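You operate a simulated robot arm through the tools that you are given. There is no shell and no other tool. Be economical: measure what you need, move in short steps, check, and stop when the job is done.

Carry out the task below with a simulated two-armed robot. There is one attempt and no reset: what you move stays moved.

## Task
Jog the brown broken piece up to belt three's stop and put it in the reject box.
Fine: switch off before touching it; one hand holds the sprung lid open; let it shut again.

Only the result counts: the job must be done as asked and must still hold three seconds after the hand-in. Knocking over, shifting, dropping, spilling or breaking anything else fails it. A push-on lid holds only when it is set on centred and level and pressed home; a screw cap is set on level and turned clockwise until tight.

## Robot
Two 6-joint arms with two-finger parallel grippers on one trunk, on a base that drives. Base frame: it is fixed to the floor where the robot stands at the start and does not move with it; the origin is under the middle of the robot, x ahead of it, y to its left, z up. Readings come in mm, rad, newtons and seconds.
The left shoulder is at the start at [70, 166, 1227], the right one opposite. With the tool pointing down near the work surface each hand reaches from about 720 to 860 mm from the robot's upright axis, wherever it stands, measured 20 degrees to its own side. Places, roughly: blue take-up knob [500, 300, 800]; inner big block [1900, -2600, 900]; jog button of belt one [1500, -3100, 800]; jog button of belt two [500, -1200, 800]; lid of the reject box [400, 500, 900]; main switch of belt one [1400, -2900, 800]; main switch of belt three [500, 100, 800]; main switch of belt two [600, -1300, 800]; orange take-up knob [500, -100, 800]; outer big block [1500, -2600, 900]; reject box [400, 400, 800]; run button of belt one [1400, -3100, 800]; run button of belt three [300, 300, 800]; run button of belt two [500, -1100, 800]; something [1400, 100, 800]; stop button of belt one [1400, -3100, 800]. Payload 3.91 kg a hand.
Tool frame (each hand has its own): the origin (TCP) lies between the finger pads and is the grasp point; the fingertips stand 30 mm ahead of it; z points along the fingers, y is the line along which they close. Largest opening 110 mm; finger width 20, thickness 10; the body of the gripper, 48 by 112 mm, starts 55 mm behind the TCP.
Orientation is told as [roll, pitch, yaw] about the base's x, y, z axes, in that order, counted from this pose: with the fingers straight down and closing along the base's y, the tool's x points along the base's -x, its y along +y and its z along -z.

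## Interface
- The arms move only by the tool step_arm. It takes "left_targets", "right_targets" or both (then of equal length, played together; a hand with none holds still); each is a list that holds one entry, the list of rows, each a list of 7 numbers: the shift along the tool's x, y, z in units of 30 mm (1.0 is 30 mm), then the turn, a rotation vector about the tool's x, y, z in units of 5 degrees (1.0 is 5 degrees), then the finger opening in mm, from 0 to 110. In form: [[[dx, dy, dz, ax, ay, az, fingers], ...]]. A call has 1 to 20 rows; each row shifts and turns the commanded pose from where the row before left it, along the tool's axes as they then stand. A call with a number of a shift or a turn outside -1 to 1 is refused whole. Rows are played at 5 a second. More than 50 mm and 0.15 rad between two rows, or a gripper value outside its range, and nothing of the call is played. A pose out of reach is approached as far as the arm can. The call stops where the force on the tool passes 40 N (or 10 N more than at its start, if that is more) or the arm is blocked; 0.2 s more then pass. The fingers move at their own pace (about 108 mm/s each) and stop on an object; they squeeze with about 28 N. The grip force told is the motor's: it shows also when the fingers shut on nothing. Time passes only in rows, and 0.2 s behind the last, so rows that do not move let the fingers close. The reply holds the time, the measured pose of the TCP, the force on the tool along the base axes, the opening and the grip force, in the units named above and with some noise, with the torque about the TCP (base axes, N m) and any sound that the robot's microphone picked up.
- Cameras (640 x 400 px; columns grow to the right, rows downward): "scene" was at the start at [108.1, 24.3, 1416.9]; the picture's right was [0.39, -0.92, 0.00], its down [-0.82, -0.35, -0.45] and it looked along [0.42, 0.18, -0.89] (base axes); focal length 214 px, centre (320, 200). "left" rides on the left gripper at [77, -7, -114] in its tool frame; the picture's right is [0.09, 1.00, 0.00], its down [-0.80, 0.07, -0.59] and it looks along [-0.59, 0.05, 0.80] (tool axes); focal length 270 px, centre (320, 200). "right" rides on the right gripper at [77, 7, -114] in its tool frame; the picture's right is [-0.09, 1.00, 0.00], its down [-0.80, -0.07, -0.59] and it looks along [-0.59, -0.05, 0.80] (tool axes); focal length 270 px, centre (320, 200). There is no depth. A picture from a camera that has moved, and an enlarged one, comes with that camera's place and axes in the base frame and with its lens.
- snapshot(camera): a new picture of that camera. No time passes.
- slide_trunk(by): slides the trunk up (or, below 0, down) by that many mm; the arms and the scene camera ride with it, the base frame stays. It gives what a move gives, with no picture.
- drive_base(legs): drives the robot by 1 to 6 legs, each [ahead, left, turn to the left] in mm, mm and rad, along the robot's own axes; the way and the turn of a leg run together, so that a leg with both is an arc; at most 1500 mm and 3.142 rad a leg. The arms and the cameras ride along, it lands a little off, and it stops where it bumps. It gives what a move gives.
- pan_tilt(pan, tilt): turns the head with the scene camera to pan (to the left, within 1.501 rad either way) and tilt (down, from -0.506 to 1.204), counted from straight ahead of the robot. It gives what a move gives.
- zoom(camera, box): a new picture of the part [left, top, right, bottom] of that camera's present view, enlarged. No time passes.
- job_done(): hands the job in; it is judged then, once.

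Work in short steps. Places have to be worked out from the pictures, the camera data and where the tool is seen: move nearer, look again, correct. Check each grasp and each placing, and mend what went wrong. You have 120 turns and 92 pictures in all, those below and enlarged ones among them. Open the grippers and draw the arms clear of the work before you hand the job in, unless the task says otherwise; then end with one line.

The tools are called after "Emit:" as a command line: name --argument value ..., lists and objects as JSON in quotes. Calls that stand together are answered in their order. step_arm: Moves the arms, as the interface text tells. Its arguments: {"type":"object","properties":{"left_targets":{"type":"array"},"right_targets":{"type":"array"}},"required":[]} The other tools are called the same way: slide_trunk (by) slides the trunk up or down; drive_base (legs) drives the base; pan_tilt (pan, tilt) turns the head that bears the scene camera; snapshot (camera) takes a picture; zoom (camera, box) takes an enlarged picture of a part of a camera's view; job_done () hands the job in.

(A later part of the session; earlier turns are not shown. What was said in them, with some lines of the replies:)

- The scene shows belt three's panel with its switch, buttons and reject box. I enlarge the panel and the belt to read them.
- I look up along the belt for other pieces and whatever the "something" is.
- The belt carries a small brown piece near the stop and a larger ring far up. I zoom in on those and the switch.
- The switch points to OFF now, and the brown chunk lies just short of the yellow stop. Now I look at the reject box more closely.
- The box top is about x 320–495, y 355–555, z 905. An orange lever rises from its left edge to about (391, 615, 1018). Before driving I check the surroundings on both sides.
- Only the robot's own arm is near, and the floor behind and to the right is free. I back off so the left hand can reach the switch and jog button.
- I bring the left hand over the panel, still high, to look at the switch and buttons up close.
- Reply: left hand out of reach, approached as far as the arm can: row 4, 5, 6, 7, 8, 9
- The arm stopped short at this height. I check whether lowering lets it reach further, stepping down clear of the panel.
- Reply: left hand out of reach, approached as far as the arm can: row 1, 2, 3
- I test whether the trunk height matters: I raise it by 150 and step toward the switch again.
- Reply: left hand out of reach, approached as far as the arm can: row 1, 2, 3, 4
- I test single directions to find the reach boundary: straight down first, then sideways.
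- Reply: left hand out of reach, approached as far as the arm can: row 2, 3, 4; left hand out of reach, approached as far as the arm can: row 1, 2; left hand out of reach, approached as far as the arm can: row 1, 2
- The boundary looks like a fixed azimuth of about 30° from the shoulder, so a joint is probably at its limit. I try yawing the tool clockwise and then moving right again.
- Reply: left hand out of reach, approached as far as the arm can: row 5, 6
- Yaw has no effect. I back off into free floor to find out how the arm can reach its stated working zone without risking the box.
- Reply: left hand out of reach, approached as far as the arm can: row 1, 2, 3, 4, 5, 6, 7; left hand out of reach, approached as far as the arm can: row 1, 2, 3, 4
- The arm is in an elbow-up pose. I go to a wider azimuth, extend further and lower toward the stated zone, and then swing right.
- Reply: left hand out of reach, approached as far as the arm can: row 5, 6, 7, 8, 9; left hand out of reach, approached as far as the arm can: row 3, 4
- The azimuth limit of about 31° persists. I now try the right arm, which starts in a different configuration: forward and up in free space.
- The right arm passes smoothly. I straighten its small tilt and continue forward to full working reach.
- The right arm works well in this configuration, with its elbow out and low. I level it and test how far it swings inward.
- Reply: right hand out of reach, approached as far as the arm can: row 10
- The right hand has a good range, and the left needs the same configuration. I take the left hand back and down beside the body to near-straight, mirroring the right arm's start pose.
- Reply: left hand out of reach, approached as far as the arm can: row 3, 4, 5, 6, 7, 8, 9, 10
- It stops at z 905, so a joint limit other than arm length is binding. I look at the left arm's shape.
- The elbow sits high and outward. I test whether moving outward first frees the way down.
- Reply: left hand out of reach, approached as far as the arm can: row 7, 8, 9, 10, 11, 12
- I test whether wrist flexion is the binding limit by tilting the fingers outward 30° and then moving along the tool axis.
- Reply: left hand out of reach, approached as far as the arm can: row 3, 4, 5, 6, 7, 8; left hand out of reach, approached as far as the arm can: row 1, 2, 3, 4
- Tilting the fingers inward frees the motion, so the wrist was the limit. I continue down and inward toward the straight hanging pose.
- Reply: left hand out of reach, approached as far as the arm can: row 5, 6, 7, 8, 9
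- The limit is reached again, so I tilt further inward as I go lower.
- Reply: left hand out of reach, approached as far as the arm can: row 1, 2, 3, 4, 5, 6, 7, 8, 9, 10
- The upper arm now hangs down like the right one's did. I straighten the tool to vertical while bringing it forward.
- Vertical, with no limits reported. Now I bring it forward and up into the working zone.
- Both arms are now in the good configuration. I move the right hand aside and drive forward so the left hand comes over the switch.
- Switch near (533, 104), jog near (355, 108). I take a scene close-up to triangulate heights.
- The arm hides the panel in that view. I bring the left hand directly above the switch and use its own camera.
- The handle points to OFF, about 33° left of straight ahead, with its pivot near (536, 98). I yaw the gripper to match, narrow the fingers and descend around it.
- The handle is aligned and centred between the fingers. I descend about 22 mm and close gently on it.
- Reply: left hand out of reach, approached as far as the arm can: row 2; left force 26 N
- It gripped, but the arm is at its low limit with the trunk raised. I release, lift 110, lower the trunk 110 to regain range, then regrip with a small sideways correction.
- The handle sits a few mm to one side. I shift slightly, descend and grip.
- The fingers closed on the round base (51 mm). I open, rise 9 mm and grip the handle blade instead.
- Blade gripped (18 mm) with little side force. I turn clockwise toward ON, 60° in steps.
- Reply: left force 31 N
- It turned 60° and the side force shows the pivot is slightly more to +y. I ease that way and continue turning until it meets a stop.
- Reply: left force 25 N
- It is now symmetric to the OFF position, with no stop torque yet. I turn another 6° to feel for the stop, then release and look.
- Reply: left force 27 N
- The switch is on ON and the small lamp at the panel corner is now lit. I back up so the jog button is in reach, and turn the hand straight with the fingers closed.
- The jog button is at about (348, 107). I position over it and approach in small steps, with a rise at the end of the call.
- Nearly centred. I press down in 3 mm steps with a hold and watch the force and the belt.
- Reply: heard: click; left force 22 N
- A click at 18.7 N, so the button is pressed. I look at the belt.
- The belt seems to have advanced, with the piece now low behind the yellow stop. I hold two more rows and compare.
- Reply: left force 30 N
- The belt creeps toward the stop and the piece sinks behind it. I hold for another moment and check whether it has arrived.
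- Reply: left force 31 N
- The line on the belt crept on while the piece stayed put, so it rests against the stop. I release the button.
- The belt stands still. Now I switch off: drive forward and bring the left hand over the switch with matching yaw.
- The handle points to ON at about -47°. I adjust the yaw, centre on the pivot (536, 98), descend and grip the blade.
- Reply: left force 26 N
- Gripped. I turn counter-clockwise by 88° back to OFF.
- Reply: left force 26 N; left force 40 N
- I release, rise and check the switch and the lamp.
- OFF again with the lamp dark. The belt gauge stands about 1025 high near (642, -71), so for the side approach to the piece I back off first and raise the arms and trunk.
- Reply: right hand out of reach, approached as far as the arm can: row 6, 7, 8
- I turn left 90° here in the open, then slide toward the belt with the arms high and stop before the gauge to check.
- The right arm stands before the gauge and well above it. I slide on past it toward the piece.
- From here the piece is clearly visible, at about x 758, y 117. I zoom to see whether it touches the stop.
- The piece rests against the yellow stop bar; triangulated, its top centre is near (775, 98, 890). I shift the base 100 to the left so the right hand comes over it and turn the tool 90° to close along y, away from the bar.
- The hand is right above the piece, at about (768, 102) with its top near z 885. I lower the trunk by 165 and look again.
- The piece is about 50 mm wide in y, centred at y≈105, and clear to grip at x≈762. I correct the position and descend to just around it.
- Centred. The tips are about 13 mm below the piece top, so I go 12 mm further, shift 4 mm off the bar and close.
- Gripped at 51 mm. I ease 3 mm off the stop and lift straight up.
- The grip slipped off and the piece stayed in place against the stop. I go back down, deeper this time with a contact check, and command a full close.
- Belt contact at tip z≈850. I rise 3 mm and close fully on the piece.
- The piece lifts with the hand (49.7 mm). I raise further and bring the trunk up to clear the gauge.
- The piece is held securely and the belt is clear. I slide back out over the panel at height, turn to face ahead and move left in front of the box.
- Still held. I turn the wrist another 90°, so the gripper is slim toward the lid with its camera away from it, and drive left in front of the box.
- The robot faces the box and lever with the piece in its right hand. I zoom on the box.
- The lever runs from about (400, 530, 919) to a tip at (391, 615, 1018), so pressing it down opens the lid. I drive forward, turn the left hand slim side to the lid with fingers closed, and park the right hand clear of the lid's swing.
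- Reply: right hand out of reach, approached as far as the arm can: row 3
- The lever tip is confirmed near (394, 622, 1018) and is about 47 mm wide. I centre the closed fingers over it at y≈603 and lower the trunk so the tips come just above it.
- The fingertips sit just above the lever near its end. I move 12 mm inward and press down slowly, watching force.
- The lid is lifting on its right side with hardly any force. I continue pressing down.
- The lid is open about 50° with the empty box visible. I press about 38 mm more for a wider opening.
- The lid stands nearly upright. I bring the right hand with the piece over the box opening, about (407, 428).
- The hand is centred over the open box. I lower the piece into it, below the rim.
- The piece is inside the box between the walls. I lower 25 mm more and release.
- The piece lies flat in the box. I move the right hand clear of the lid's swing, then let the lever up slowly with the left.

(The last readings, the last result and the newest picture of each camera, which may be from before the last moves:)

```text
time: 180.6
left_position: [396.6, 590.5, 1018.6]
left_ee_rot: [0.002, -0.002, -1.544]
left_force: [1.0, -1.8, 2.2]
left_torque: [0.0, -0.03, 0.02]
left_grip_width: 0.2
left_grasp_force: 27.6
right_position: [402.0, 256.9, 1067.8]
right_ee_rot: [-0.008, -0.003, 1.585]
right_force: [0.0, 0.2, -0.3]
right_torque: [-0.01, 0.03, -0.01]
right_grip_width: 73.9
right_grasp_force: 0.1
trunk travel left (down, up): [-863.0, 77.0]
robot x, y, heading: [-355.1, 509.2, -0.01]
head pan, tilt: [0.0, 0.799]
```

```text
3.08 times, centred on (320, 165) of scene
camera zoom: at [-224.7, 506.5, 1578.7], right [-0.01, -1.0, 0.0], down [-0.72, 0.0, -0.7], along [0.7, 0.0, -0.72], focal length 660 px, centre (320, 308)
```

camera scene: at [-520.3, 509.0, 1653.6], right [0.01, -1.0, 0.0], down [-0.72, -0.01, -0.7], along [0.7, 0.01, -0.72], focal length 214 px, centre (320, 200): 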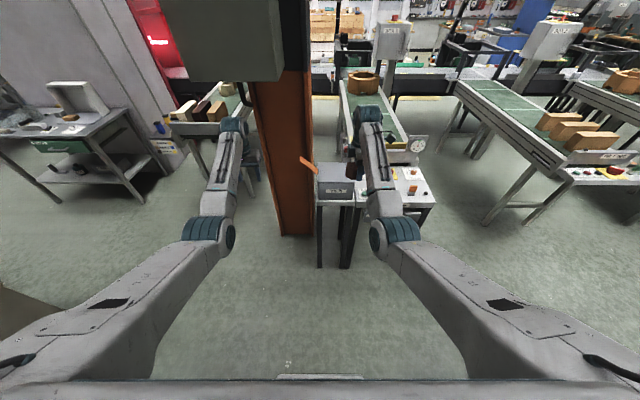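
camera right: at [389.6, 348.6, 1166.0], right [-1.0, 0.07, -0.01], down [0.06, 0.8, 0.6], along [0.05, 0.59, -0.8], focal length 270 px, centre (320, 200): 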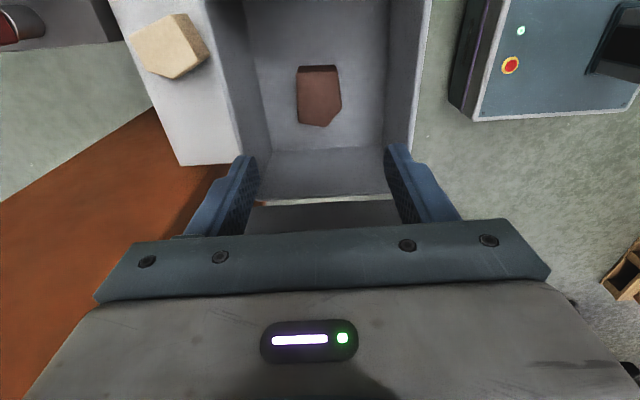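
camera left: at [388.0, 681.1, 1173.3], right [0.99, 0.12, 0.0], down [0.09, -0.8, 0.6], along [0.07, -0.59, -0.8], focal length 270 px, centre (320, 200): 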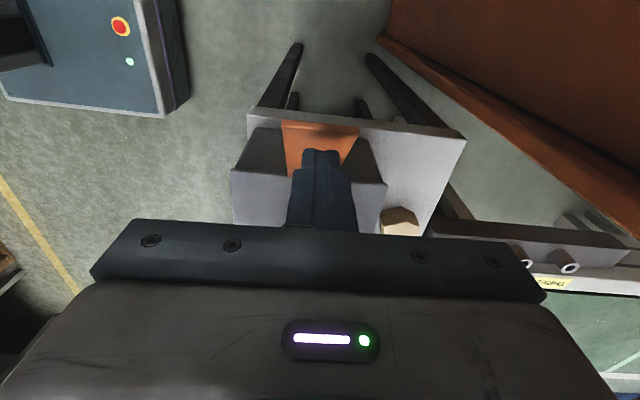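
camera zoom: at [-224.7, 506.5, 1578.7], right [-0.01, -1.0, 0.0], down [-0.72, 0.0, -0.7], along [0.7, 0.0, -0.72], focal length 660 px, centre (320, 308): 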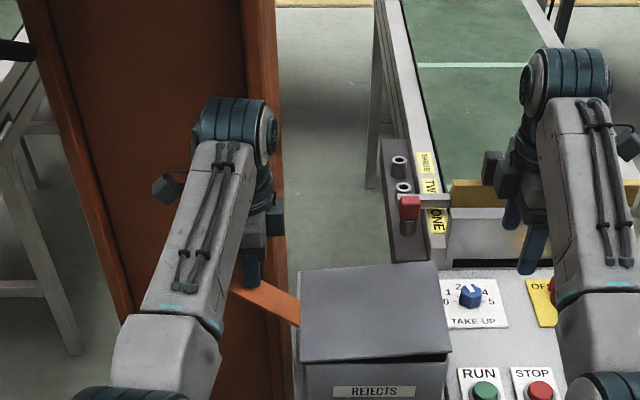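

The lid is almost shut. I raise the left hand the rest of the way, well clear of the lever, and open its fingers.

Emit:
step_arm --left_targets '[[[0, 0, -0.25, 0, 0, 0, 0], [0, 0, -0.25, 0, 0, 0, 0], [0, 0, -0.25, 0, 0, 0, 0], [0, 0, -0.4, 0, 0, 0, 0], [0, 0, -0.7, 0, 0, 0, 0], [0, 0, -0.7, 0, 0, 0, 60], [0, 0, -0.5, 0, 0, 0, 60]]]'

Emit:
slide_trunk --by 70

Emit:
drive_base --legs '[[-250, 0, 0]]'

Emit:
snapshot --camera "scene"

Emit:
zoom --camera "scene" --box '[270, 110, 470, 240]'

```text
time: 182.2
left_position: [395.2, 591.7, 1110.6]
left_ee_rot: [0.002, -0.003, -1.541]
left_force: [-1.2, -0.3, -0.3]
left_torque: [-0.03, -0.01, -0.05]
left_grip_width: 60.2
left_grasp_force: 0.1
right_position: [401.4, 255.9, 1068.9]
right_ee_rot: [-0.007, -0.002, 1.584]
right_force: [-0.1, 1.3, -0.2]
right_torque: [0.02, 0.02, -0.01]
right_grip_width: 74.0
right_grasp_force: 0.0
trunk travel left (down, up): [-863.0, 77.0]
robot x, y, heading: [-356.3, 507.8, -0.006]
head pan, tilt: [0.0, 0.799]
```

```text
time: 183.3
left_position: [396.2, 590.5, 1180.9]
left_ee_rot: [-0.001, -0.006, -1.542]
left_force: [0.1, 0.2, 0.1]
left_torque: [-0.01, -0.01, 0.01]
left_grip_width: 60.0
left_grasp_force: 0.0
right_position: [402.5, 257.8, 1137.2]
right_ee_rot: [-0.006, -0.002, 1.585]
right_force: [-0.2, -0.1, -0.4]
right_torque: [-0.01, 0.0, -0.02]
right_grip_width: 74.2
right_grasp_force: 0.2
trunk travel left (down, up): [-933.0, 7.0]
robot x, y, heading: [-358.4, 511.1, -0.009]
head pan, tilt: [0.0, 0.799]
```

```text
time: 185.1
left_position: [150.6, 596.3, 1177.3]
left_ee_rot: [-0.003, -0.003, -1.536]
left_force: [0.7, -1.0, -0.2]
left_torque: [-0.01, 0.03, -0.03]
left_grip_width: 60.0
left_grasp_force: 0.0
right_position: [158.2, 263.6, 1134.0]
right_ee_rot: [-0.003, -0.002, 1.589]
right_force: [0.2, -0.4, 0.0]
right_torque: [0.01, 0.03, -0.01]
right_grip_width: 74.2
right_grasp_force: 0.1
trunk travel left (down, up): [-933.0, 7.0]
robot x, y, heading: [-599.6, 509.8, 0.001]
head pan, tilt: [0.0, 0.799]
```

```text
23 pictures are left
camera scene: at [-467.8, 508.7, 1648.2], right [0.0, -1.0, 0.0], down [-0.72, 0.0, -0.69], along [0.69, 0.0, -0.72], focal length 214 px, centre (320, 200)
```

scene: 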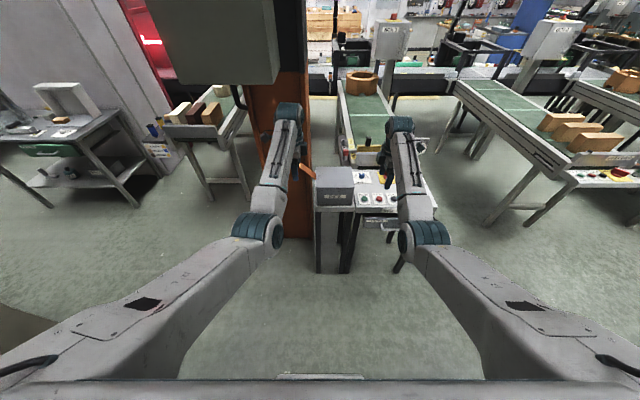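

```text
3.08 times, centred on (370, 175) of scene
camera zoom: at [-467.8, 508.7, 1648.2], right [0.0, -1.0, 0.0], down [-0.72, 0.0, -0.69], along [0.69, 0.0, -0.72], focal length 660 px, centre (166, 277)
```

zoom: 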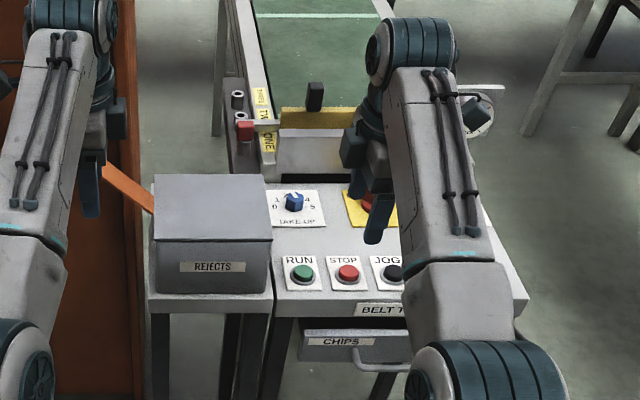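

The lid is shut with the piece in the box, the switch is OFF, both arms are clear and the grippers are open. I hand the job in.

Emit:
job_done

```text
The job is handed in.
```

I jogged the brown broken piece up to belt three's stop, switched the belt off, put the piece in the reject box with the left hand holding the lid open, and let the lid shut again. My first grip slipped, but the piece stayed in place against the stop and the second grip held.
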